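You operate a simulated robot arm through the tools that you are given. There is no shell and no other tool. Be economical: measure what you need, move in short steps, check, and stop when the job is done.

You are at the controls of a simulated two-armed robot. One attempt, no reset.

TASK
Fetch the tall green master and stand it on top of the taped carton. Take the cardboard box on the top of the white table and put it away on the top of the chute table. Fetch the black tray that says "59" from the top of the white table and set it on the drive end of belt 2. Pick up the steel roller with one hand, pass it to the other hand and put it on the mat of the vacuum bed. Fetch the yellow spirit level and set it on top of the white box on the top of the white table. Fetch the yellow hand pad and set it on the top of the white table. Put the yellow canister marked "28" from the top of the plate table on top of the black box. The order is free. Set down upright: tall green master, yellow spirit level, yellow canister.
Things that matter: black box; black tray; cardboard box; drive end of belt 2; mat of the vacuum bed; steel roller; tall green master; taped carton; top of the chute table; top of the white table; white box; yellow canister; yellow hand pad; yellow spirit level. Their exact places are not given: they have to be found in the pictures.

Only the result counts: the job must be done as asked and must still hold three seconds after the hand-in. Knocking over, shifting, dropping, spilling or breaking anything else fails it.

THE ROBOT
Two 6-joint arms with two-finger parallel grippers on one trunk, on a base that drives. Base frame: it is fixed to the floor where the robot stands at the start and does not move with it; the origin is under the middle of the robot, x ahead of it, y to its left, z up. Lengths are in m, angles in rad, forces in N, time in s.
The left shoulder is at the start at [0.08, 0.216, 1.58], the right one opposite. Places, roughly: black box (8x9x5 cm) [-1.7, 0.4, 0.8]; black tray [1, -1.25, 0.75]; cardboard box [1, -1.25, 0.75]; drive end of belt 2 (32x21 cm) [0.74, -3.54, 1]; mat of the vacuum bed (26x21 cm) [-2.22, 0.4, 0.84]; steel roller (4x4x14 cm) [-2.2, -1.4, 0.9]; tall green master [0.5, 0, 1]; taped carton [-1.25, 0.25, 0.5]; top of the chute table [-2.7, -3.6, 0.9]; top of the white table [1.3, -1.4, 0.8]; white box (20x26x11 cm) [1.5, -1.4, 0.9]; yellow canister [-1.5, 0.5, 0.75]; yellow hand pad (7x10x6 cm) [-1.9, -1.3, 0.9]; yellow spirit level (20x3x5 cm) [-2, -1.4, 0.2]. Payload 3.43 kg a hand.
Tool frame (each hand has its own): the origin (TCP) lies between the finger pads and is the grasp point; the fingertips stand 0.03 m ahead of it; z points along the fingers, y is the line along which they close. The gripper opens to 0.094 m. The fingers are 0.028 m wide and 0.01 m thick; the gripper's body (0.05 by 0.096 m) begins 0.055 m behind the TCP.
Orientation is that of the tool frame in the base frame, as a unit quaternion [x, y, z, w]. With the fingers straight down and closing along the base's y, the tool's x points along the base's -x, its y along +y and its z along -z.

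THE INTERFACE
- The arms move only by the tool play_rows. It takes "left_series", "right_series" or both (then of equal length, played together; a hand with none holds still); each is a list of rows, each an object (a shift or turn left out is 0, a gripper value left out holds the last) with "slide": the shift along the tool's x, y, z in m, a list of three; "rot": the turn, a rotation vector about the tool's x, y, z in rad, a list of three. In form: [{"slide": [tx, ty, tz], "rot": [rx, ry, rz]}, ...]. A call has 1 to 20 rows; each row shifts and turns the commanded pose from where the row before left it, along the tool's axes as they then stand. "left_hand" and "right_hand" are, for a hand that has rows, the gripper command, from -1 (shut) to 1 (fully open), values between in proportion, set as the call begins (left out, the last holds). Each row takes 0.2 s and may step no farther than 0.05 m and 0.15 rad from the row before; otherwise, or with a gripper value out of range, the whole call is refused. A pose out of reach is approached as far as the arm can. The call stops where the force on the tool passes 40 N (or 10 N more than at its start, if that is more) or the arm is blocked; 0.2 s more then pass. The fingers move at their own pace (about 0.072 m/s each) and stop on an object; they squeeze with about 33 N. The grip force told is the motor's: it shows also when the fingers shut on nothing. Time passes only in rows, and 0.2 s behind the last, so rows that do not move let the fingers close. The reply holds the time, the measured pose of the TCP, the force on the tool along the base axes, the opening and the grip force, in the units named above and with some noise, with the torque about the TCP (base axes, N m) and any sound that the robot's microphone picked up, and new pictures: "show" is both (left out), scene, wrist or none (wrist: the cameras of the hands that moved).
- Cameras (640 x 400 px; columns grow to the right, rows downward): "scene" is now at [0.1014, -0.0097, 1.7307]; the picture's right is [-0.15, -0.99, 0.00], its down [-0.80, 0.12, -0.59] and it looks along [0.58, -0.09, -0.81] (base axes); focal length 292 px, centre (320, 200). "left" rides on the left gripper at [0.076, -0.014, -0.102] in its tool frame; the picture's right is [0.18, 0.98, 0.00], its down [-0.75, 0.14, -0.64] and it looks along [-0.63, 0.12, 0.77] (tool axes); focal length 243 px, centre (320, 200). "right" rides on the right gripper at [0.076, 0.014, -0.102] in its tool frame; the picture's right is [-0.18, 0.98, 0.00], its down [-0.75, -0.14, -0.64] and it looks along [-0.63, -0.12, 0.77] (tool axes); focal length 243 px, centre (320, 200).
- lift_body(by): slides the trunk up (or, below 0, down) by that many m; the arms and the scene camera ride with it, the base frame stays. It gives what a move gives, with no picture.
- steer(legs): drives the robot by 1 to 6 legs, each [ahead, left, turn to the left] in m, m and rad, along the robot's own axes; the way and the turn of a leg run together, so that a leg with both is an arc; at most 1.5 m and 3.142 rad a leg. The arms and the cameras ride along, it lands a little off, and it stops where it bumps. It gives what a move gives, and a new picture of the scene camera.
- pan_tilt(pan, tilt): turns the head with the scene camera to pan (to the left, within 1.501 rad either way) and tilt (down, from -0.506 to 1.204), counted from straight ahead of the robot. It gives what a move gives, and a new picture of the scene camera.
- point_at(camera, pixels): for up to 12 pixels [column, row] of the newest picture of that camera ("zoom" is the newest enlarged one), the place [x, y, z] in the base frame of the surface seen there, good to about 0.002 m. No time passes.
- zoom(camera, box): a new picture of the part [left, top, right, bottom] of that camera's present view, enlarged. No time passes.
- hand_in(): hands the job in; it is judged then, once.

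Work in short steps. Measure before you move; look again where a grasp or a placing could have gone wrong, and mend it. You have 145 turns and 260 pictures in all, those below and enlarged ones among them. Open the grippers and draw the arms clear of the work before you hand the job in, unless the task says otherwise; then end with one line.

The tools are called as name(argument=value, ...) on one line, values as JSON. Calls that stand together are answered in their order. play_rows: Moves the arms, as the interface text tells. Its arguments: {"type":"object","properties":{"left_series":{"type":"array","items":{"type":"object","properties":{"slide":{"type":"array","items":{"type":"number"}},"rot":{"type":"array","items":{"type":"number"}}}}},"left_hand":{"type":"number"},"right_series":{"type":"array","items":{"type":"object","properties":{"slide":{"type":"array","items":{"type":"number"}},"rot":{"type":"array","items":{"type":"number"}}}}},"right_hand":{"type":"number"},"show":{"type":"string","enum":["both","scene","wrist","none"]}},"required":[]} The other tools are called the same way: lift_body (by) slides the trunk up or down; steer (legs) drives the base; pan_tilt (pan, tilt) turns the head that bears the scene camera; point_at (camera, pixels) gives the place of the surface under pixels of a picture; zoom (camera, box) takes an enlarged picture of a part of a camera's view; hand_in () hands the job in.

At the start:

```text
t: 0.0
left_ee_pos: [0.615, 0.1721, 1.0804]
left_tool_rot: [-0.001, 1.0, 0.0, 0.0]
left_ft_force: [0.7, 0.1, 0.2]
left_torque: [0.0, -0.01, -0.01]
left_gripper_width: 0.094
left_gripper_force: 0.1
right_ee_pos: [0.3734, -0.267, 1.0007]
right_tool_rot: [0.0, 1.0, 0.0, -0.001]
right_ft_force: [0.4, 0.8, 0.3]
right_torque: [0.01, -0.02, 0.01]
right_gripper_width: 0.0942
right_gripper_force: 0.2
trunk travel left (down, up): [-0.81, 0.03]
robot x, y, heading: [0.0033, 0.0002, -0.002]
head pan, tilt: [-0.148, 0.946]
```

scene: 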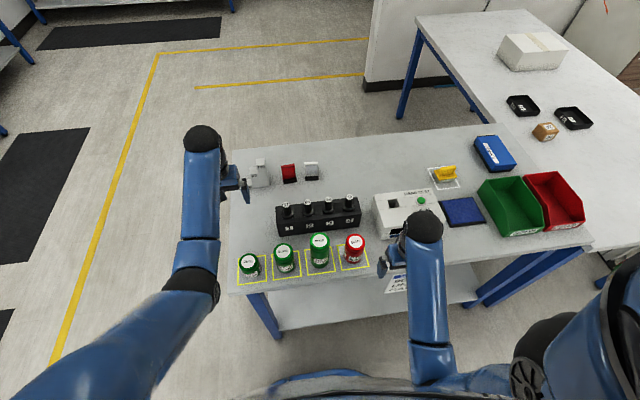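
right: 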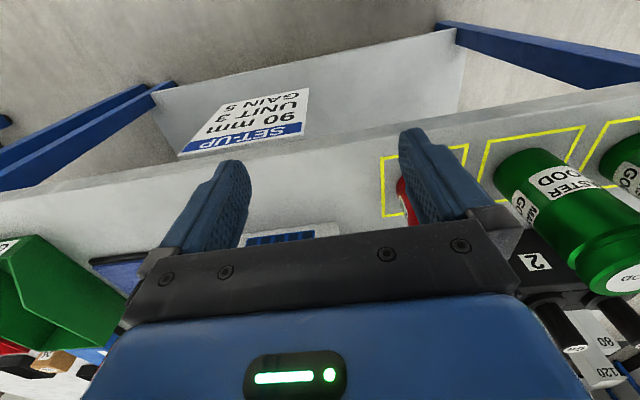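
left: 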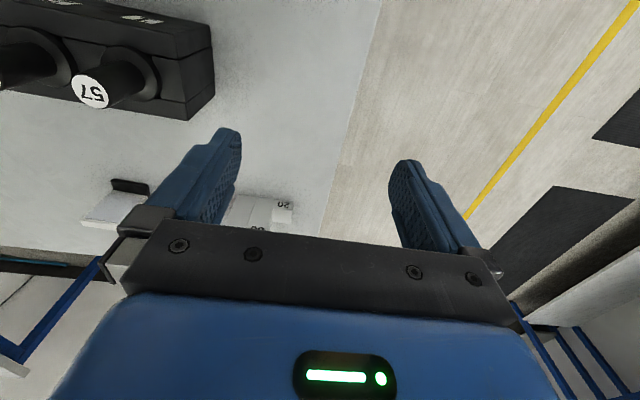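

The scene shows three green masters at (250,265), (284,257), (319,250); the third looks tallest. I measure them and zoom.

zoom(camera="scene", box=[220, 150, 480, 310])

point_at(camera="scene", pixels=[[249, 259], [283, 249], [320, 240], [352, 240], [319, 265], [330, 215], [240, 220], [520, 45], [522, 105], [573, 118], [545, 130]])

zoom(camera="scene", box=[480, 20, 640, 150])

```text
2.46 times, centred on (350, 230) of scene
```

zoom: 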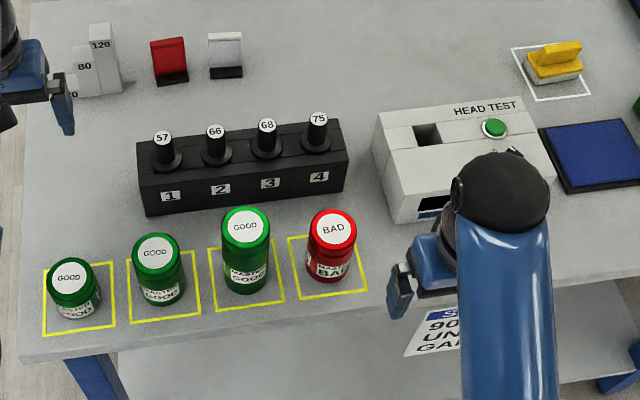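

```text
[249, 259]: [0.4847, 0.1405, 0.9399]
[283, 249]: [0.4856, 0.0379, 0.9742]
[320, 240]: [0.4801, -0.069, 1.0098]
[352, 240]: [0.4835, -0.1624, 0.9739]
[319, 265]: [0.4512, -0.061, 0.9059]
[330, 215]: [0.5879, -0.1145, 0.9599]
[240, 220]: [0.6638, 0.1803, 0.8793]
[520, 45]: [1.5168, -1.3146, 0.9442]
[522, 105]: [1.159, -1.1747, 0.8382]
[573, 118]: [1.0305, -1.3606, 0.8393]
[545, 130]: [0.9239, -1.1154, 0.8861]
```

```text
3.08 times, centred on (560, 85) of scene
```

zoom: 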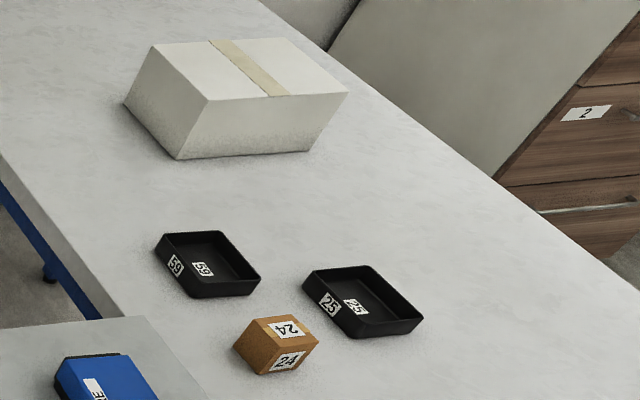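

Tall master top centre is at [0.480,-0.069,1.010], about 55 mm wide. I raise the right hand and move it above it.

play_rows(right_series=[{"slide": [0, 0, -0.045]}, {"slide": [0, 0, -0.045]}, {"slide": [-0.0214, 0.0396, 0]}, {"slide": [-0.0214, 0.0396, 0]}, {"slide": [-0.0214, 0.0396, 0]}, {"slide": [-0.0214, 0.0396, 0]}, {"slide": [-0.0214, 0.0396, 0]}, {}], right_hand=1)

```text
t: 1.8
left_ee_pos: [0.6143, 0.1726, 1.0798]
left_tool_rot: [0.0, 1.0, 0.0, 0.0]
left_ft_force: [-0.4, 0.2, 0.8]
left_torque: [0.02, -0.04, 0.01]
left_gripper_width: 0.0939
left_gripper_force: 0.1
right_ee_pos: [0.4784, -0.0716, 1.0089]
right_tool_rot: [-0.001, 1.0, 0.0, 0.0]
right_ft_force: [1.0, 0.1, -0.1]
right_torque: [-0.04, -0.02, 0.03]
right_gripper_width: 0.0943
right_gripper_force: 0.0
right hand out of reach, approached as far as the arm can: row 1, 2
trunk travel left (down, up): [-0.81, 0.03]
robot x, y, heading: [0.0033, 0.0013, 0.004]
head pan, tilt: [-0.148, 0.946]
```

scene: 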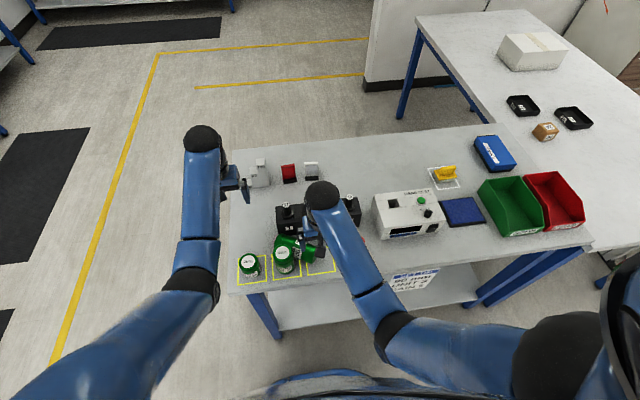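
right: 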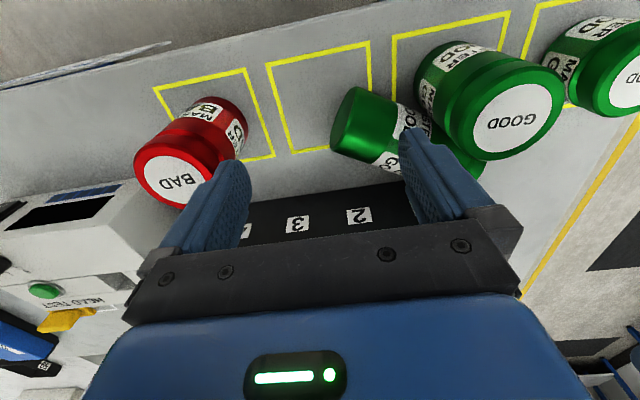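

The raise was out of reach and the finger tipped the tall master over; it now lies between marks. I look closely before touching anything.

zoom(camera="scene", box=[230, 180, 390, 290])

zoom(camera="right", box=[240, 20, 640, 250])

point_at(camera="right", pixels=[[350, 120], [380, 130], [445, 150], [508, 122], [190, 180], [408, 130], [460, 160], [600, 30]])

```text
3.64 times, centred on (310, 235) of scene
```

zoom: 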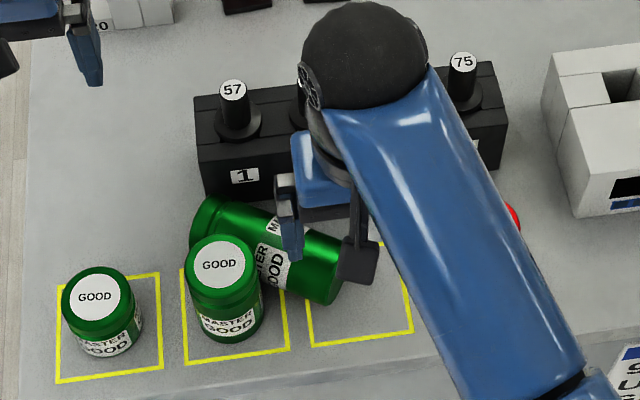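

```text
1.60 times, centred on (440, 135) of right
```

zoom: 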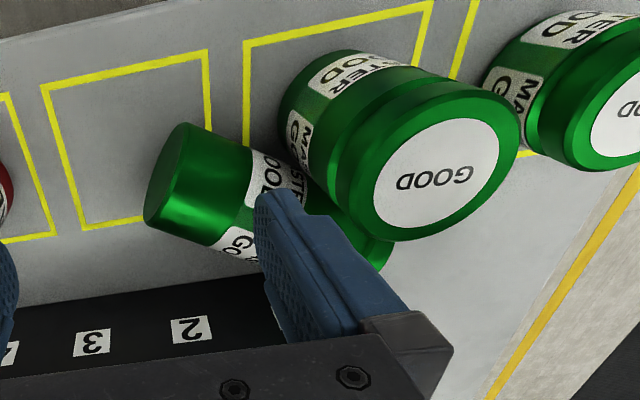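

```text
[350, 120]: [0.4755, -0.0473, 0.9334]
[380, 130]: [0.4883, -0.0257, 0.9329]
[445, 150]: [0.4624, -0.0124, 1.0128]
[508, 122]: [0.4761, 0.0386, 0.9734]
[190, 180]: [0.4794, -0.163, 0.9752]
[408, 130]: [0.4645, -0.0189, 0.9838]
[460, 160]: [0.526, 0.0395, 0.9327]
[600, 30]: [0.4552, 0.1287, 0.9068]
```

Others look standing. The right fingertips are above the lying master (z 0.979 vs 0.933), so I raise straight up and look again.

play_rows(right_series=[{"slide": [0, 0, -0.03]}, {"slide": [0, 0, -0.03]}, {"slide": [0, 0, -0.03]}, {}])

```text
t: 2.8
left_ee_pos: [0.6141, 0.1724, 1.0793]
left_tool_rot: [0.0, 1.0, 0.0, 0.0]
left_ft_force: [-0.1, 0.4, 0.2]
left_torque: [0.0, -0.03, 0.02]
left_gripper_width: 0.0939
left_gripper_force: 0.0
right_ee_pos: [0.4953, -0.0677, 1.0374]
right_tool_rot: [-0.001, 1.0, 0.001, 0.0]
right_ft_force: [-0.5, 0.2, 0.6]
right_torque: [0.01, -0.02, -0.03]
right_gripper_width: 0.0942
right_gripper_force: 0.0
right hand out of reach, approached as far as the arm can: row 1, 2, 3
trunk travel left (down, up): [-0.81, 0.03]
robot x, y, heading: [0.0023, 0.0024, 0.0]
head pan, tilt: [-0.148, 0.946]
```

scene: 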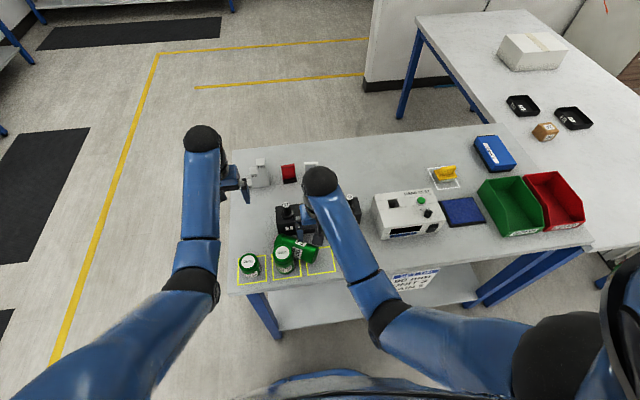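
right: 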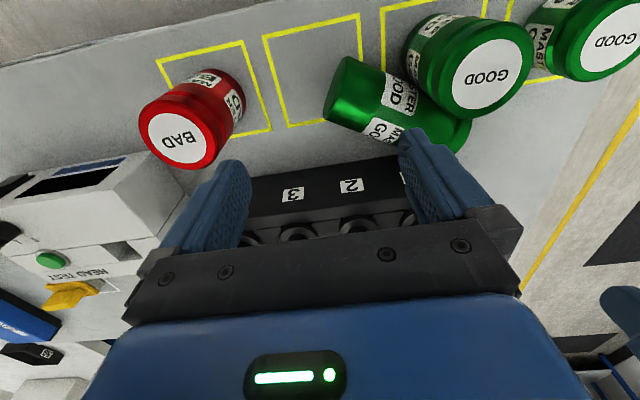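

Hand is clear. I zoom on the lying master to find its axis.

zoom(camera="right", box=[300, 20, 540, 170])

point_at(camera="right", pixels=[[355, 72], [365, 95], [380, 105], [400, 115], [440, 130], [455, 135], [335, 110], [375, 128], [420, 130], [365, 80], [487, 75], [350, 180]])

zoom(camera="scene", box=[230, 180, 390, 290])

```text
2.67 times, centred on (420, 95) of right
```

zoom: 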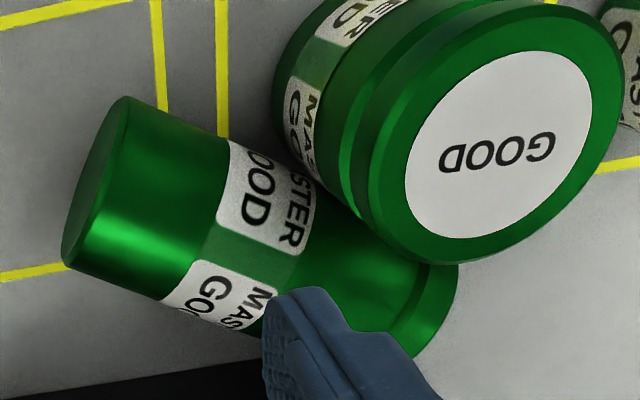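

```text
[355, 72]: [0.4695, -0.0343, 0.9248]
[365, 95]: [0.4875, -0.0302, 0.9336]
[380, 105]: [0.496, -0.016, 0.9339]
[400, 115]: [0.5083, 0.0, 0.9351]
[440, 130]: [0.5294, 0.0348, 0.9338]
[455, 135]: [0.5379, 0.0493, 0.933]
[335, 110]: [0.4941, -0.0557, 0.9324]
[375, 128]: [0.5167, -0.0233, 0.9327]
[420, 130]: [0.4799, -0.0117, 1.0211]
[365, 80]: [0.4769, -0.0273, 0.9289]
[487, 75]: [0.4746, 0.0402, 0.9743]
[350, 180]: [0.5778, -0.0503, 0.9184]
```

```text
3.64 times, centred on (310, 235) of scene
```

zoom: 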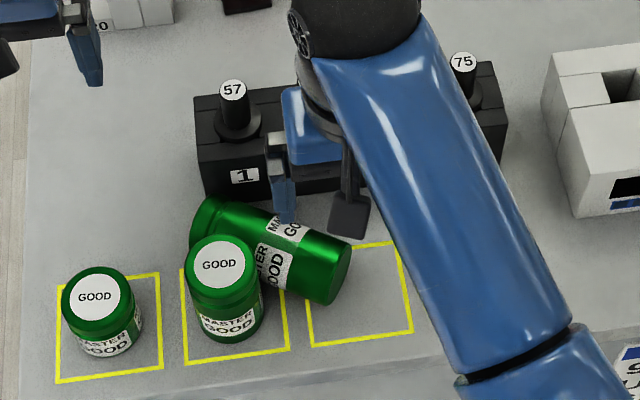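

Lying axis runs along about 55° in the plan, base end near (0.48,-0.055), cap toward (0.55,0.05), ridge z 0.935. I turn the right hand -0.96 rad about its z so the fingers close across it, and shift near the base end, still high.

play_rows(right_series=[{"rot": [0, 0, -0.137]}, {"rot": [0, 0, -0.137]}, {"rot": [0, 0, -0.137]}, {"rot": [0, 0, -0.137]}, {"rot": [0, 0, -0.137]}, {"rot": [0, 0, -0.137]}, {"rot": [0, 0, -0.138]}, {"slide": [-0.0276, 0.0193, 0]}, {}], right_hand=0.6)

```text
t: 4.8
left_ee_pos: [0.6145, 0.1727, 1.0791]
left_tool_rot: [0.0, 1.0, 0.0, 0.0]
left_ft_force: [0.7, -0.1, -0.5]
left_torque: [-0.01, -0.02, 0.02]
left_gripper_width: 0.0941
left_gripper_force: 0.0
right_ee_pos: [0.4949, -0.0311, 1.0365]
right_tool_rot: [-0.462, 0.887, 0.0, 0.0]
right_ft_force: [-0.3, 0.1, 0.2]
right_torque: [0.03, -0.03, -0.01]
right_gripper_width: 0.0753
right_gripper_force: 0.0
trunk travel left (down, up): [-0.81, 0.03]
robot x, y, heading: [0.0009, 0.0008, -0.002]
head pan, tilt: [-0.148, 0.946]
```

scene: 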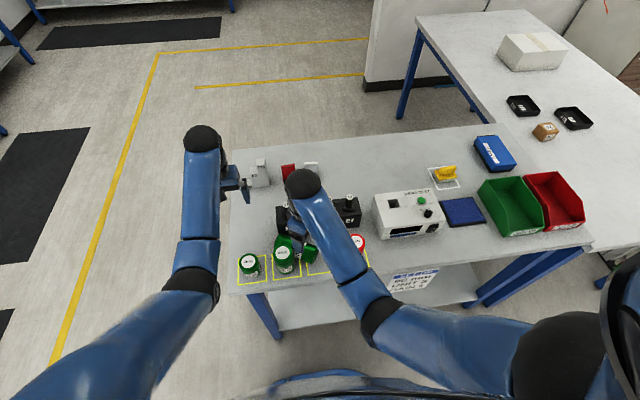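
right: 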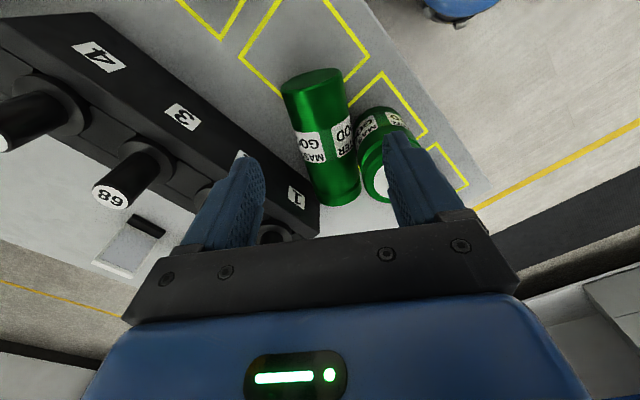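

The master now lies between the fingers in the view, axis from (312,85) to (340,190). I check points along its ridge.

point_at(camera="right", pixels=[[300, 90], [312, 90], [325, 90], [318, 120], [305, 120], [330, 120], [325, 150], [335, 150], [332, 180], [342, 180], [352, 200], [312, 74]])

zoom(camera="right", box=[220, 50, 460, 220])

```text
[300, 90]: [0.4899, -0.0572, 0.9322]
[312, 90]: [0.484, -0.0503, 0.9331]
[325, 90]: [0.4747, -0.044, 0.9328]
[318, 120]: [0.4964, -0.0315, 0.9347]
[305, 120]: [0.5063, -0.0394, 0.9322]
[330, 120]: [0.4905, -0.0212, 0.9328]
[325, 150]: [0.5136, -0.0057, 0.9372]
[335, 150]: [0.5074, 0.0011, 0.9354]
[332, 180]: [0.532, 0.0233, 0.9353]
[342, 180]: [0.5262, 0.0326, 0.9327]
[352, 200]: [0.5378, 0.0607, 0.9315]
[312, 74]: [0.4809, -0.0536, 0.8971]
```

```text
2.35 times, centred on (340, 135) of right
```

zoom: 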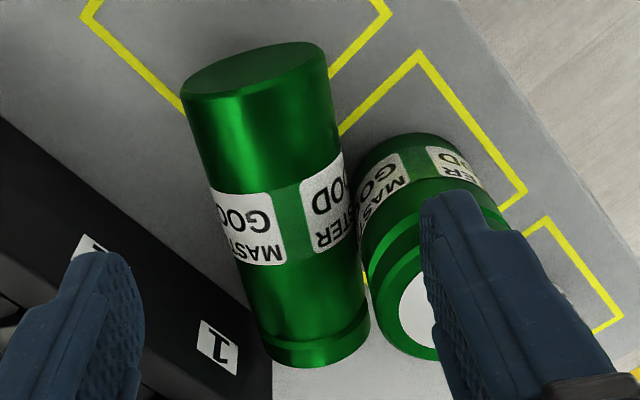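

Ridge agrees; I shift 4 mm and descend to z 0.924.

play_rows(right_series=[{"slide": [0, -0.004, 0.0325]}, {"slide": [0, 0, 0.04]}, {"slide": [0, 0, 0.04]}, {}], show="wrist")

```text
t: 5.8
left_ee_pos: [0.6141, 0.1725, 1.0793]
left_tool_rot: [0.0, 1.0, 0.001, 0.0]
left_ft_force: [-0.1, 0.6, -0.7]
left_torque: [0.0, 0.0, 0.0]
left_gripper_width: 0.0939
left_gripper_force: 0.0
right_ee_pos: [0.4971, -0.0361, 0.9234]
right_tool_rot: [-0.462, 0.887, 0.0, 0.0]
right_ft_force: [-0.5, -0.2, -0.4]
right_torque: [0.03, 0.0, 0.02]
right_gripper_width: 0.0751
right_gripper_force: 0.1
trunk travel left (down, up): [-0.81, 0.03]
robot x, y, heading: [0.0017, 0.0021, -0.001]
head pan, tilt: [-0.148, 0.946]
```

right: 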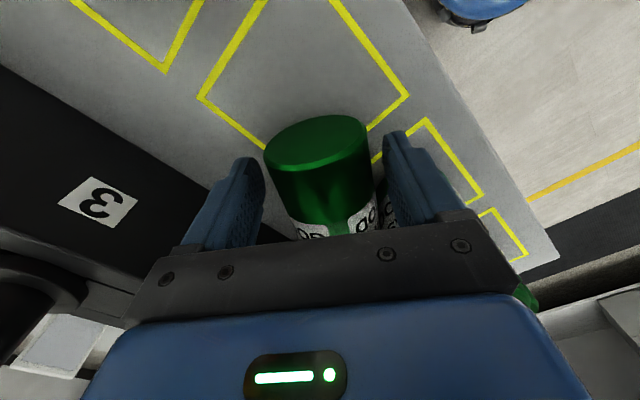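

Centred over the base end. I close the gripper.

play_rows(right_series=[{}, {}, {}, {}], right_hand=-1, show="wrist")

```text
t: 6.8
left_ee_pos: [0.6131, 0.1724, 1.0796]
left_tool_rot: [-0.001, 1.0, 0.0, 0.0]
left_ft_force: [-0.5, 0.3, 0.4]
left_torque: [0.0, 0.02, -0.03]
left_gripper_width: 0.094
left_gripper_force: 0.0
right_ee_pos: [0.4961, -0.0353, 0.9253]
right_tool_rot: [-0.462, 0.887, 0.0, 0.0]
right_ft_force: [-1.4, 0.5, -0.3]
right_torque: [0.02, 0.06, 0.25]
right_gripper_width: 0.0554
right_gripper_force: 33.1
trunk travel left (down, up): [-0.81, 0.03]
robot x, y, heading: [-0.0035, -0.0017, 0.003]
head pan, tilt: [-0.148, 0.946]
```

right: 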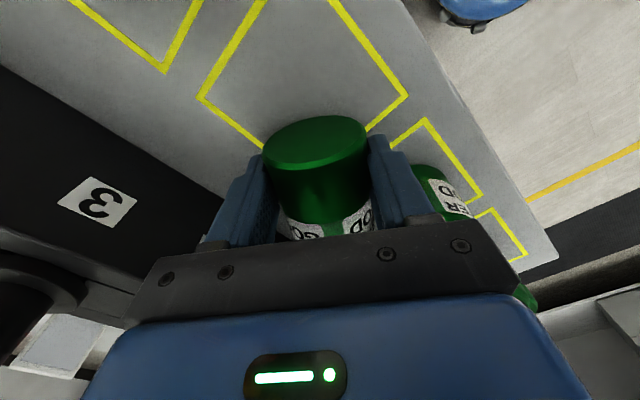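

Held at 55 mm. I lift a few millimetres, draw it away along -y, then lift more.

play_rows(right_series=[{"slide": [0.008, -0.0057, -0.004]}, {"slide": [0.0164, -0.0115, -0.008]}, {"slide": [0.0164, -0.0115, -0.02]}, {"slide": [0, 0, -0.03]}, {"slide": [0, 0, -0.03]}, {}])

```text
t: 8.2
left_ee_pos: [0.6152, 0.1717, 1.0798]
left_tool_rot: [0.0, 1.0, -0.001, 0.0]
left_ft_force: [-0.4, 0.5, -0.7]
left_torque: [0.03, 0.02, 0.02]
left_gripper_width: 0.0942
left_gripper_force: 0.0
right_ee_pos: [0.499, -0.0859, 1.0172]
right_tool_rot: [-0.463, 0.887, 0.001, 0.0]
right_ft_force: [0.5, -0.1, -3.4]
right_torque: [-0.13, 0.11, 0.01]
right_gripper_width: 0.0553
right_gripper_force: 32.6
trunk travel left (down, up): [-0.81, 0.03]
robot x, y, heading: [-0.002, -0.0006, 0.002]
head pan, tilt: [-0.148, 0.946]
```

scene: 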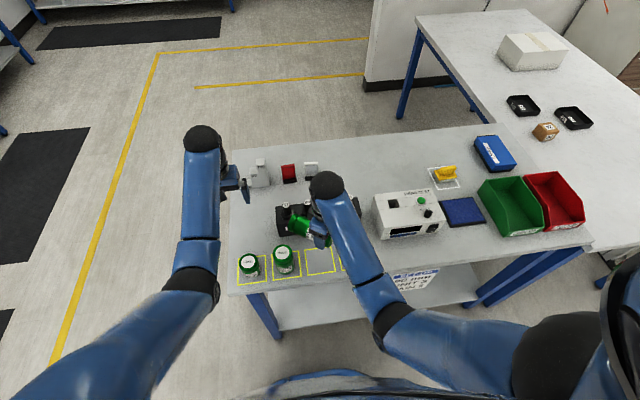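
right: 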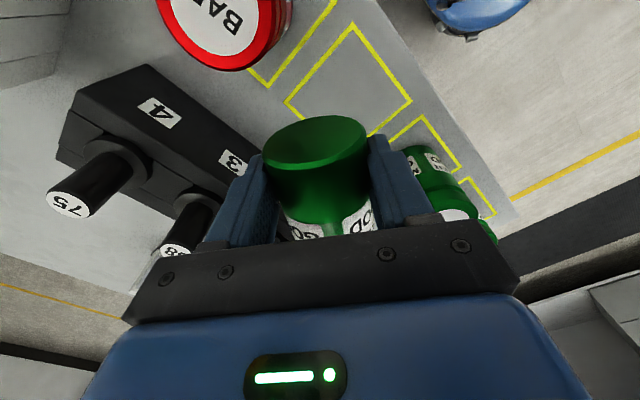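

Held firmly without droop (about 0.35 kg). Grip is too near the base for standing it, so I'll lay it along x on the free mark and regrasp nearer the cap. First trunk up for clearance.

lift_body(by=0.03)

play_rows(right_series=[{"rot": [0, 0, 0.137]}, {"rot": [0, 0, 0.137]}, {"rot": [0, 0, 0.137]}, {"rot": [0, 0, 0.137]}, {"rot": [0, 0, 0.137]}, {"rot": [0, 0, 0.137]}, {"rot": [0, 0, 0.138]}, {"slide": [0.022, 0.01, 0]}, {"slide": [0.022, 0.01, 0]}, {}])

```text
t: 8.9
left_ee_pos: [0.6148, 0.1724, 1.1087]
left_tool_rot: [0.0, 1.0, 0.0, 0.0]
left_ft_force: [0.4, -0.4, 0.6]
left_torque: [-0.03, -0.01, 0.0]
left_gripper_width: 0.094
left_gripper_force: 0.0
right_ee_pos: [0.4986, -0.0852, 1.0455]
right_tool_rot: [-0.462, 0.887, 0.0, 0.0]
right_ft_force: [0.6, -0.2, -3.9]
right_torque: [-0.13, 0.1, -0.03]
right_gripper_width: 0.0552
right_gripper_force: 33.1
trunk travel left (down, up): [-0.84, 0.0]
robot x, y, heading: [-0.0007, 0.0015, 0.001]
head pan, tilt: [-0.148, 0.946]
```

```text
t: 11.2
left_ee_pos: [0.614, 0.1719, 1.1095]
left_tool_rot: [0.0, 1.0, -0.001, 0.0]
left_ft_force: [-1.4, 0.6, 0.7]
left_torque: [-0.01, 0.01, 0.02]
left_gripper_width: 0.0942
left_gripper_force: 0.0
right_ee_pos: [0.4559, -0.0658, 1.0465]
right_tool_rot: [0.0, 1.0, 0.001, -0.001]
right_ft_force: [-0.7, -0.4, -4.4]
right_torque: [-0.01, 0.2, -0.01]
right_gripper_width: 0.0554
right_gripper_force: 32.8
trunk travel left (down, up): [-0.84, 0.0]
robot x, y, heading: [-0.0006, 0.0019, -0.001]
head pan, tilt: [-0.148, 0.946]
```

scene: 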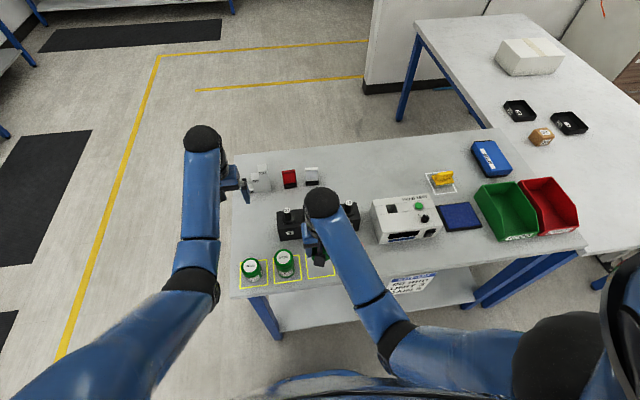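
right: 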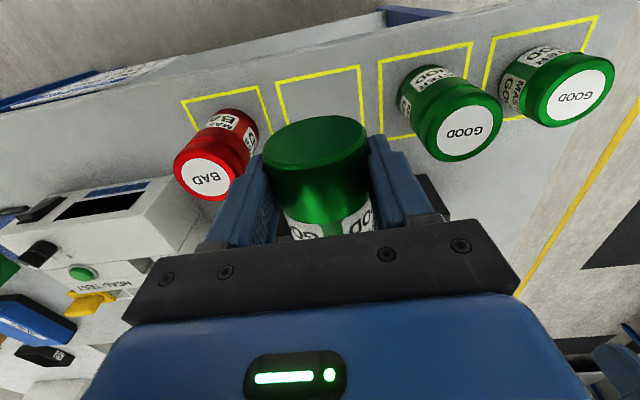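

Clear path; I lower it to the table at the free mark.

play_rows(right_series=[{"slide": [0.008, 0, 0.03]}, {"slide": [0, 0, 0.04]}, {"slide": [0, 0, 0.03]}, {"slide": [0, 0, 0.012]}, {"slide": [0, 0, 0.006]}, {}], show="wrist")

```text
t: 12.6
left_ee_pos: [0.6156, 0.1714, 1.1086]
left_tool_rot: [0.0, 1.0, 0.0, 0.0]
left_ft_force: [-0.2, -0.1, 0.5]
left_torque: [-0.03, -0.01, -0.01]
left_gripper_width: 0.094
left_gripper_force: 0.0
right_ee_pos: [0.4468, -0.0658, 0.9275]
right_tool_rot: [-0.001, 1.0, 0.0, -0.001]
right_ft_force: [0.5, 0.9, -2.7]
right_torque: [-0.04, 0.18, -0.02]
right_gripper_width: 0.0554
right_gripper_force: 33.2
trunk travel left (down, up): [-0.84, 0.0]
robot x, y, heading: [0.0015, -0.0005, -0.002]
head pan, tilt: [-0.148, 0.946]
```

right: 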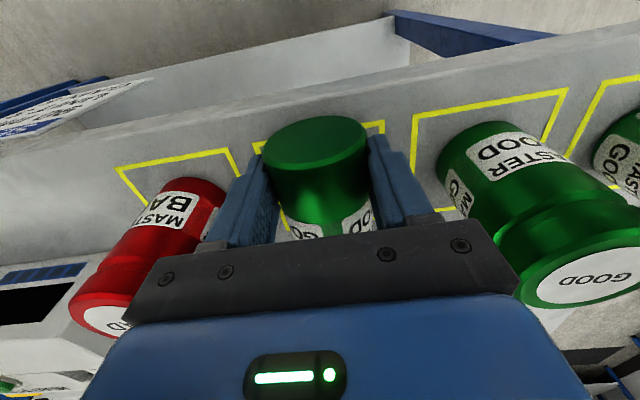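

Nearly touching; I lower 3 mm, open partly, slide 5 cm toward the cap, then close.

play_rows(right_series=[{"slide": [0, 0, 0.003]}, {}], show="none")

play_rows(right_series=[{}, {}, {"slide": [-0.025, 0, 0]}, {"slide": [-0.025, 0, 0]}, {}], right_hand=0.6, show="wrist")

play_rows(right_series=[{}, {}, {}, {}], right_hand=-1, show="wrist")

```text
t: 13.2
left_ee_pos: [0.6144, 0.1726, 1.1103]
left_tool_rot: [0.0, 1.0, 0.0, 0.0]
left_ft_force: [0.1, 0.2, 0.1]
left_torque: [0.01, 0.02, -0.01]
left_gripper_width: 0.094
left_gripper_force: 0.0
right_ee_pos: [0.4468, -0.0651, 0.9246]
right_tool_rot: [0.0, 1.0, 0.0, 0.0]
right_ft_force: [-0.1, -0.3, -3.6]
right_torque: [0.0, 0.17, -0.02]
right_gripper_width: 0.055
right_gripper_force: 33.4
trunk travel left (down, up): [-0.84, 0.0]
robot x, y, heading: [0.002, -0.0021, 0.001]
head pan, tilt: [-0.148, 0.946]
```

```text
t: 14.3
left_ee_pos: [0.6146, 0.1717, 1.1096]
left_tool_rot: [-0.001, 1.0, 0.0, 0.0]
left_ft_force: [0.3, 0.6, -0.6]
left_torque: [-0.01, 0.0, 0.03]
left_gripper_width: 0.0937
left_gripper_force: 0.0
right_ee_pos: [0.5002, -0.0642, 0.9273]
right_tool_rot: [-0.001, 1.0, 0.0, 0.0]
right_ft_force: [-0.3, -0.1, 0.0]
right_torque: [0.0, 0.01, 0.02]
right_gripper_width: 0.0751
right_gripper_force: 0.0
trunk travel left (down, up): [-0.84, 0.0]
robot x, y, heading: [0.0003, -0.0003, -0.001]
head pan, tilt: [-0.148, 0.946]
```

right: 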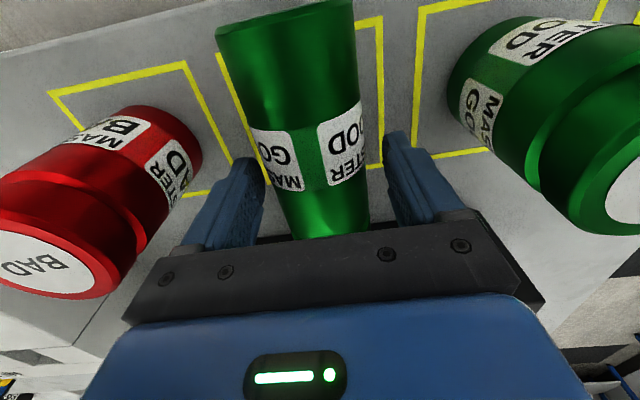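

```text
t: 15.3
left_ee_pos: [0.6136, 0.1722, 1.111]
left_tool_rot: [0.0, 1.0, 0.0, 0.0]
left_ft_force: [0.4, 0.6, 0.3]
left_torque: [-0.01, 0.0, -0.01]
left_gripper_width: 0.094
left_gripper_force: 0.0
right_ee_pos: [0.4986, -0.0649, 0.928]
right_tool_rot: [0.001, 1.0, 0.0, 0.0]
right_ft_force: [-0.6, -2.1, 4.1]
right_torque: [-0.06, 0.36, 0.04]
right_gripper_width: 0.0549
right_gripper_force: 33.2
trunk travel left (down, up): [-0.84, 0.0]
robot x, y, heading: [-0.0002, -0.0058, 0.001]
head pan, tilt: [-0.148, 0.946]
```

right: 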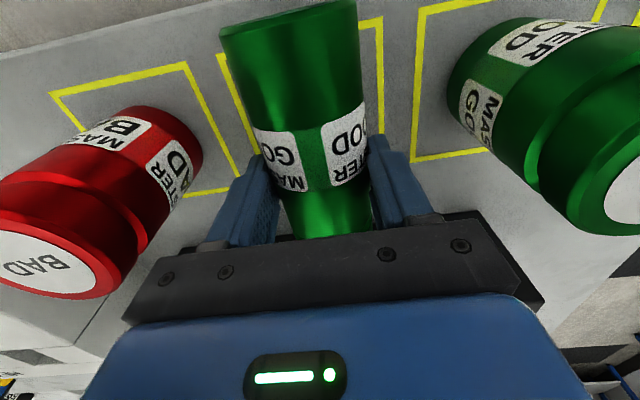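

Regrasped nearer the cap (about 78 mm from base). I lift it clear.

play_rows(right_series=[{"slide": [0, 0, -0.03]}, {"slide": [0, 0, -0.04]}, {"slide": [0, 0, -0.04]}, {}], show="scene")

```text
t: 16.4
left_ee_pos: [0.6164, 0.1731, 1.1097]
left_tool_rot: [0.0, 1.0, 0.0, -0.001]
left_ft_force: [0.4, -0.1, 0.9]
left_torque: [0.01, -0.01, -0.01]
left_gripper_width: 0.0938
left_gripper_force: 0.1
right_ee_pos: [0.4955, -0.0641, 1.0382]
right_tool_rot: [0.0, 1.0, 0.0, 0.0]
right_ft_force: [-0.3, 0.1, -4.5]
right_torque: [-0.01, -0.03, -0.02]
right_gripper_width: 0.0552
right_gripper_force: 33.0
trunk travel left (down, up): [-0.84, 0.0]
robot x, y, heading: [0.0, 0.0004, 0.002]
head pan, tilt: [-0.148, 0.946]
```

scene: 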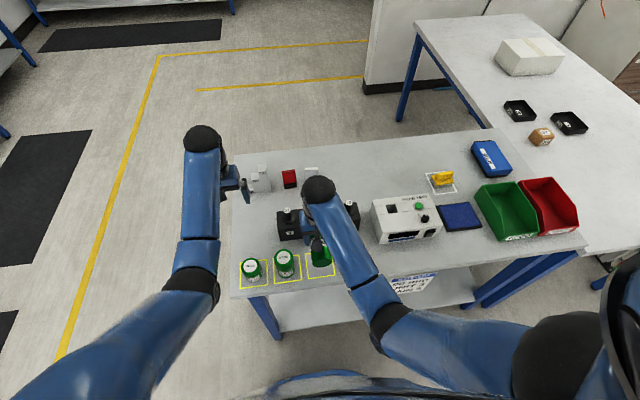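

Clear. I back 0.4 m away and look left with the head.

steer(legs=[[-0.4, 0, 0]])

pan_tilt(pan=1.5, tilt=0.5)

pan_tilt(pan=-1.5, tilt=0.5)

```text
t: 18.8
left_ee_pos: [0.2173, 0.1782, 1.1074]
left_tool_rot: [-0.007, 1.0, 0.0, -0.002]
left_ft_force: [-0.3, -0.1, 0.2]
left_torque: [0.05, 0.05, 0.01]
left_gripper_width: 0.0941
left_gripper_force: 0.0
right_ee_pos: [0.1025, -0.0611, 1.0361]
right_tool_rot: [-0.008, 1.0, 0.0, -0.001]
right_ft_force: [-0.1, 0.8, -4.5]
right_torque: [0.03, -0.04, -0.01]
right_gripper_width: 0.0551
right_gripper_force: 33.2
trunk travel left (down, up): [-0.84, 0.0]
robot x, y, heading: [-0.3933, -0.0058, 0.016]
head pan, tilt: [-0.148, 0.946]
```

scene: 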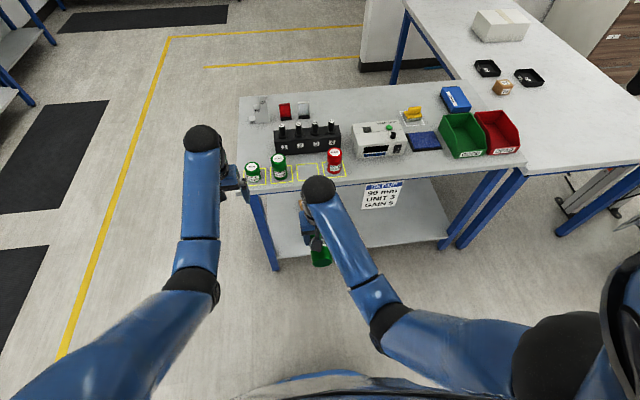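

```text
t: 20.5
left_ee_pos: [0.2149, 0.1787, 1.1099]
left_tool_rot: [-0.008, 1.0, 0.0, 0.0]
left_ft_force: [-0.1, 0.2, -0.4]
left_torque: [0.01, 0.0, -0.01]
left_gripper_width: 0.0939
left_gripper_force: 0.0
right_ee_pos: [0.1002, -0.0609, 1.0379]
right_tool_rot: [-0.008, 1.0, 0.0, 0.0]
right_ft_force: [0.3, 0.1, -4.6]
right_torque: [0.01, -0.01, -0.01]
right_gripper_width: 0.0549
right_gripper_force: 33.0
trunk travel left (down, up): [-0.84, 0.0]
robot x, y, heading: [-0.3927, -0.0047, 0.015]
head pan, tilt: [1.499, 0.499]
```

scene: 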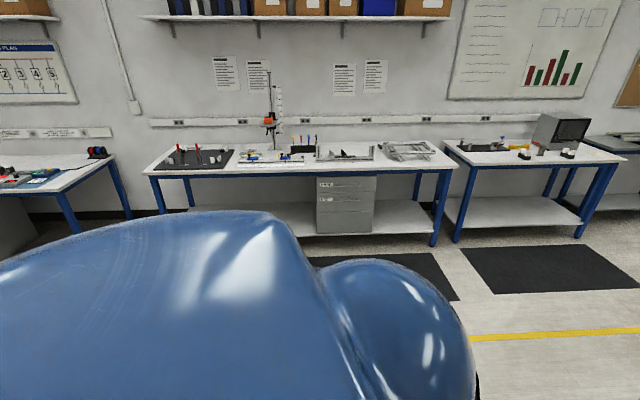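

```text
t: 23.1
left_ee_pos: [0.2152, 0.18, 1.1088]
left_tool_rot: [-0.008, 1.0, 0.001, 0.0]
left_ft_force: [0.3, -0.5, -0.8]
left_torque: [0.01, 0.02, 0.01]
left_gripper_width: 0.094
left_gripper_force: 0.1
right_ee_pos: [0.1007, -0.0599, 1.0379]
right_tool_rot: [-0.007, 1.0, 0.0, 0.0]
right_ft_force: [0.2, -0.5, -3.6]
right_torque: [0.02, -0.01, -0.05]
right_gripper_width: 0.0549
right_gripper_force: 33.0
trunk travel left (down, up): [-0.84, 0.0]
robot x, y, heading: [-0.3953, -0.0089, 0.014]
head pan, tilt: [-1.499, 0.499]
```

scene: 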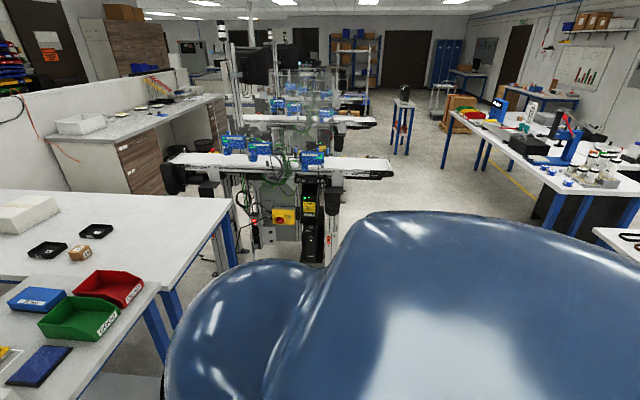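

I turn left by 1.6 rad in place with head ahead, to see the other half.

pan_tilt(pan=0.6, tilt=0.6)

steer(legs=[[0, 0, 1.6]])

```text
t: 25.1
left_ee_pos: [0.2139, 0.179, 1.1095]
left_tool_rot: [-0.008, 1.0, 0.0, 0.0]
left_ft_force: [0.7, 1.2, 0.1]
left_torque: [0.01, -0.02, 0.02]
left_gripper_width: 0.0942
left_gripper_force: 0.0
right_ee_pos: [0.1006, -0.0609, 1.0382]
right_tool_rot: [-0.008, 1.0, 0.0, 0.0]
right_ft_force: [0.4, -0.3, -3.9]
right_torque: [-0.05, -0.03, -0.03]
right_gripper_width: 0.0551
right_gripper_force: 32.8
trunk travel left (down, up): [-0.84, 0.0]
robot x, y, heading: [-0.4007, -0.007, 0.016]
head pan, tilt: [0.6, 0.6]
```

scene: 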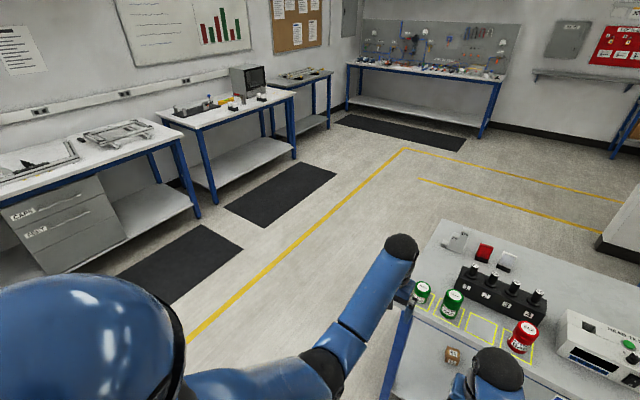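

```text
t: 29.4
left_ee_pos: [-0.5839, 0.6071, 1.111]
left_tool_rot: [0.716, -0.698, 0.0, 0.0]
left_ft_force: [-0.5, 0.1, 0.0]
left_torque: [-0.01, 0.02, 0.01]
left_gripper_width: 0.0941
left_gripper_force: 0.0
right_ee_pos: [-0.344, 0.4943, 1.0386]
right_tool_rot: [0.716, -0.699, 0.0, 0.001]
right_ft_force: [0.5, 0.5, -4.6]
right_torque: [0.07, 0.0, 0.01]
right_gripper_width: 0.0552
right_gripper_force: 32.6
trunk travel left (down, up): [-0.84, 0.0]
robot x, y, heading: [-0.3982, -0.0025, 1.595]
head pan, tilt: [0.6, 0.6]
```

scene: 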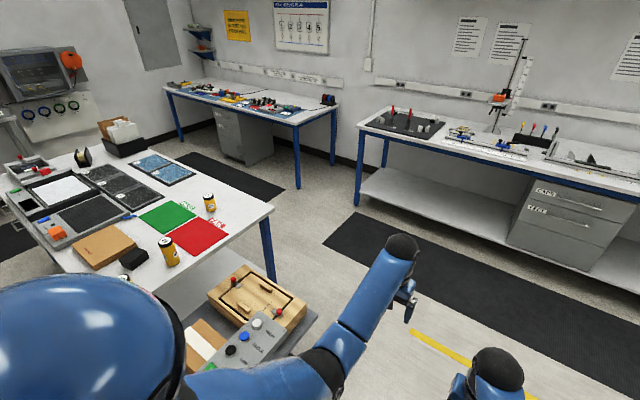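

I see the plate table with two yellow canisters. I pan further left and down to see the carton.

pan_tilt(pan=1.25, tilt=0.75)

pan_tilt(pan=0.6, tilt=0.9)

```text
t: 30.4
left_ee_pos: [-0.5842, 0.6071, 1.1098]
left_tool_rot: [0.716, -0.698, 0.0, 0.001]
left_ft_force: [-0.6, -0.2, -0.5]
left_torque: [-0.01, 0.02, 0.0]
left_gripper_width: 0.0937
left_gripper_force: 0.1
right_ee_pos: [-0.3438, 0.4939, 1.0383]
right_tool_rot: [0.716, -0.698, -0.001, 0.0]
right_ft_force: [0.0, -0.7, -3.7]
right_torque: [0.05, -0.01, -0.02]
right_gripper_width: 0.055
right_gripper_force: 32.8
trunk travel left (down, up): [-0.84, 0.0]
robot x, y, heading: [-0.3981, -0.0002, 1.594]
head pan, tilt: [1.25, 0.75]
```

scene: 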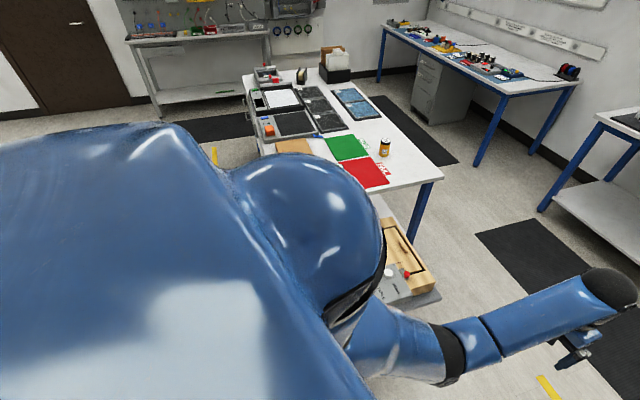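

```text
t: 31.4
left_ee_pos: [-0.5849, 0.6073, 1.109]
left_tool_rot: [0.716, -0.698, 0.0, -0.001]
left_ft_force: [-0.4, -0.2, -0.3]
left_torque: [-0.03, -0.02, 0.0]
left_gripper_width: 0.0941
left_gripper_force: 0.1
right_ee_pos: [-0.3445, 0.4945, 1.0386]
right_tool_rot: [0.716, -0.698, 0.0, 0.0]
right_ft_force: [-0.3, -0.7, -4.0]
right_torque: [0.05, 0.0, 0.02]
right_gripper_width: 0.0551
right_gripper_force: 32.6
trunk travel left (down, up): [-0.84, 0.0]
robot x, y, heading: [-0.3978, 0.0033, 1.596]
head pan, tilt: [0.6, 0.901]
```

scene: 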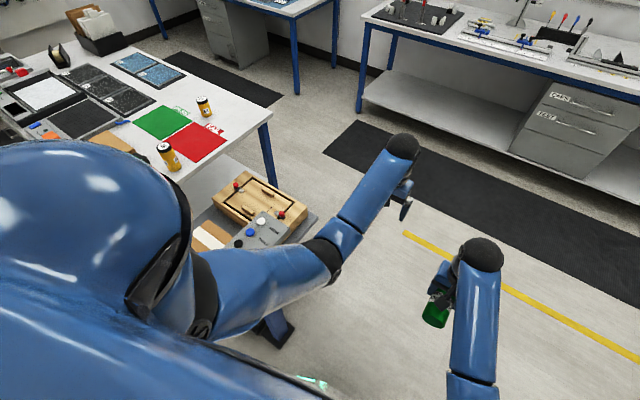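

I measure the cart, carton, table edge and canisters before turning farther.

point_at(camera="scene", pixels=[[205, 235], [270, 225], [312, 222], [258, 190], [265, 120], [168, 150], [204, 100], [285, 330], [195, 235], [115, 140], [200, 170]])

zoom(camera="scene", box=[80, 80, 340, 260])

```text
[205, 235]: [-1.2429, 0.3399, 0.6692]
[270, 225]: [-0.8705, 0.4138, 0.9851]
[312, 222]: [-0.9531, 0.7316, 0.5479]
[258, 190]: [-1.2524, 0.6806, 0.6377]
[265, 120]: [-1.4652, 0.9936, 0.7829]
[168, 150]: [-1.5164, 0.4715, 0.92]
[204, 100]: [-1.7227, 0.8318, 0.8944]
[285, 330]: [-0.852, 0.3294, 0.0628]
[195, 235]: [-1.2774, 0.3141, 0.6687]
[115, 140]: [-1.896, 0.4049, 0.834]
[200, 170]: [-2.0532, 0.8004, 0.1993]
```

```text
2.22 times, centred on (210, 170) of scene
```

zoom: 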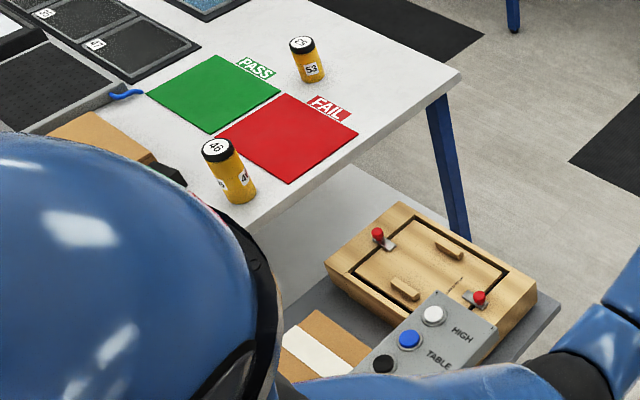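

A button panel stands at about (-0.87,0.41,0.99). I move 0.3 m to +x first, then turn left to face -x.

steer(legs=[[0, -0.3, 0], [0, 0, 1.54]])

pan_tilt(pan=0, tilt=0.65)

```text
t: 37.2
left_ee_pos: [-0.7154, -0.1595, 1.1095]
left_tool_rot: [1.0, -0.006, 0.0, -0.001]
left_ft_force: [0.3, 0.4, -0.1]
left_torque: [-0.01, -0.04, -0.03]
left_gripper_width: 0.0942
left_gripper_force: 0.0
right_ee_pos: [-0.5938, 0.0767, 1.037]
right_tool_rot: [1.0, -0.005, 0.0, 0.001]
right_ft_force: [1.2, -0.8, -4.4]
right_torque: [0.02, 0.03, 0.0]
right_gripper_width: 0.0552
right_gripper_force: 32.9
trunk travel left (down, up): [-0.84, 0.0]
robot x, y, heading: [-0.0978, 0.001, 3.127]
head pan, tilt: [0.6, 0.901]
```

scene: 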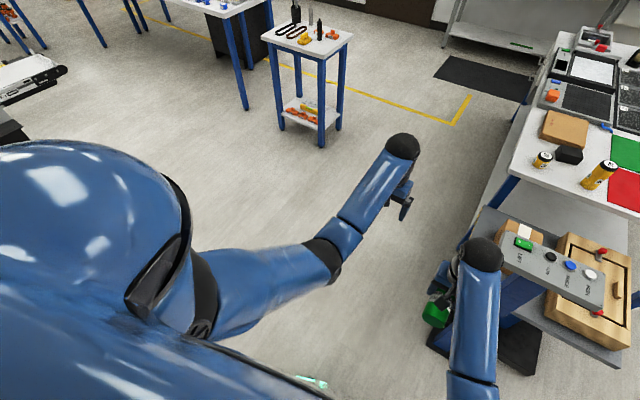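

```text
t: 38.2
left_ee_pos: [-0.7152, -0.1612, 1.1094]
left_tool_rot: [1.0, -0.006, 0.0, 0.0]
left_ft_force: [0.4, 0.2, 0.2]
left_torque: [0.0, 0.02, -0.02]
left_gripper_width: 0.0942
left_gripper_force: 0.2
right_ee_pos: [-0.5941, 0.0756, 1.039]
right_tool_rot: [1.0, -0.007, 0.001, 0.0]
right_ft_force: [-0.3, 0.7, -4.1]
right_torque: [-0.02, 0.06, -0.04]
right_gripper_width: 0.055
right_gripper_force: 32.3
trunk travel left (down, up): [-0.84, 0.0]
robot x, y, heading: [-0.0986, 0.0087, 3.129]
head pan, tilt: [0.0, 0.649]
```

scene: 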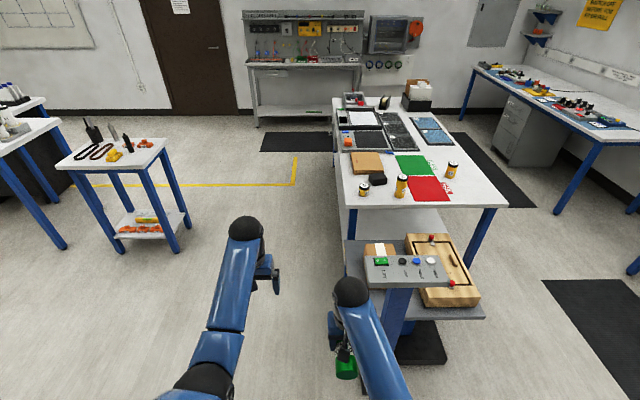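

Good overview. I zoom on the table items and measure.

zoom(camera="scene", box=[310, 140, 510, 320])

zoom(camera="scene", box=[40, 100, 220, 250])

point_at(camera="scene", pixels=[[363, 190], [377, 179], [401, 180], [375, 250], [405, 262], [382, 261], [365, 163], [345, 145], [438, 262], [352, 265], [340, 200], [486, 315]])

```text
2.22 times, centred on (410, 230) of scene
```

zoom: 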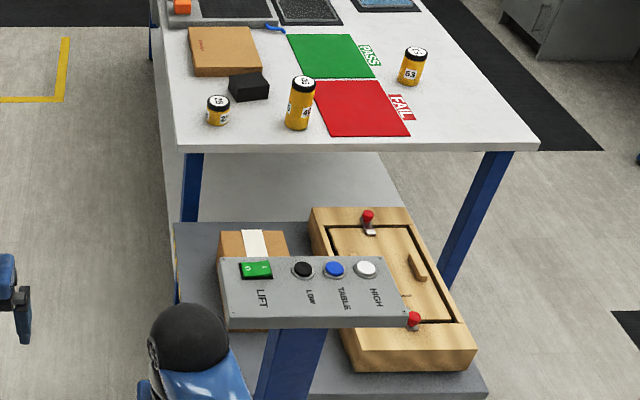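

```text
2.67 times, centred on (130, 175) of scene
```

zoom: 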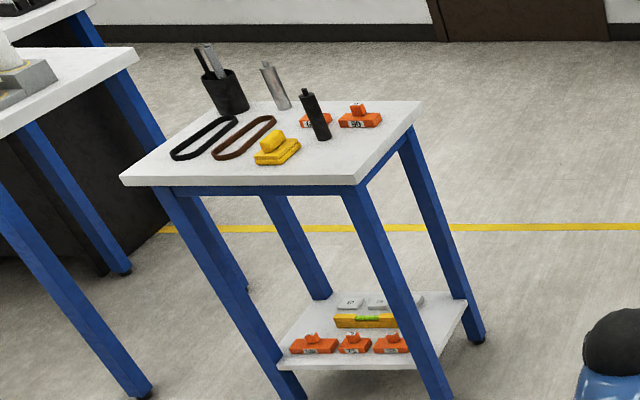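

```text
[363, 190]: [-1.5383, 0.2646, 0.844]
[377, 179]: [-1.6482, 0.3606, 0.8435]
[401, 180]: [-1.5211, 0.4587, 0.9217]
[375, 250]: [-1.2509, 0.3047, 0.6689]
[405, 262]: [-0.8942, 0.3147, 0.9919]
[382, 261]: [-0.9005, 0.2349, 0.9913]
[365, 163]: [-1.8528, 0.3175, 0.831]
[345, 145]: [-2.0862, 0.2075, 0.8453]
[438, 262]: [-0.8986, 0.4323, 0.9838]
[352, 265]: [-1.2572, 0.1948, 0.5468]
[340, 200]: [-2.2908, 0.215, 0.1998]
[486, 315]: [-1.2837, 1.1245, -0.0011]
```

I drive to stand at about (-1.3,-0.42) facing +y, in front of carton and canister side.

steer(legs=[[0, 0.42, 0], [1.2, 0, 0], [0, 0, -1.55]])

pan_tilt(pan=0, tilt=0.95)

```text
t: 50.1
left_ee_pos: [-1.4504, 0.2143, 1.1093]
left_tool_rot: [-0.707, 0.707, 0.0, -0.001]
left_ft_force: [0.2, -0.1, -0.5]
left_torque: [0.0, 0.01, -0.04]
left_gripper_width: 0.0938
left_gripper_force: 0.1
right_ee_pos: [-1.2126, 0.096, 1.0377]
right_tool_rot: [-0.707, 0.707, -0.001, 0.0]
right_ft_force: [0.8, 0.2, -3.6]
right_torque: [0.03, 0.02, -0.01]
right_gripper_width: 0.055
right_gripper_force: 32.8
trunk travel left (down, up): [-0.84, 0.0]
robot x, y, heading: [-1.2767, -0.4048, 1.571]
head pan, tilt: [0.0, 0.649]
```

scene: 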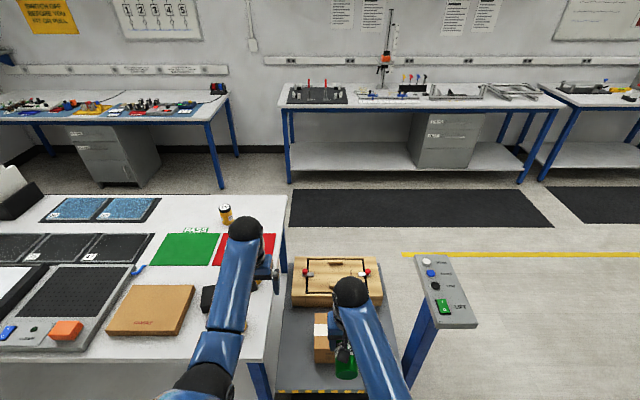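

```text
t: 51.0
left_ee_pos: [-1.4498, 0.2154, 1.1089]
left_tool_rot: [0.707, -0.707, 0.001, 0.0]
left_ft_force: [0.3, 0.6, 0.4]
left_torque: [0.01, -0.01, -0.01]
left_gripper_width: 0.0942
left_gripper_force: 0.0
right_ee_pos: [-1.2113, 0.0956, 1.0385]
right_tool_rot: [-0.706, 0.708, 0.0, 0.001]
right_ft_force: [0.4, 0.5, -4.2]
right_torque: [0.02, 0.04, 0.0]
right_gripper_width: 0.055
right_gripper_force: 32.5
trunk travel left (down, up): [-0.84, 0.0]
robot x, y, heading: [-1.2748, -0.3966, 1.57]
head pan, tilt: [0.0, 0.949]
```

scene: 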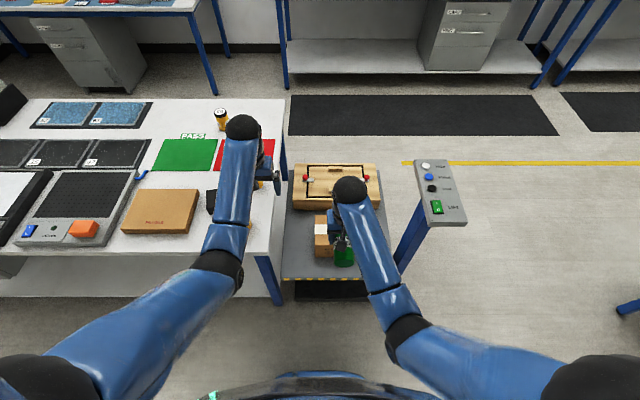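

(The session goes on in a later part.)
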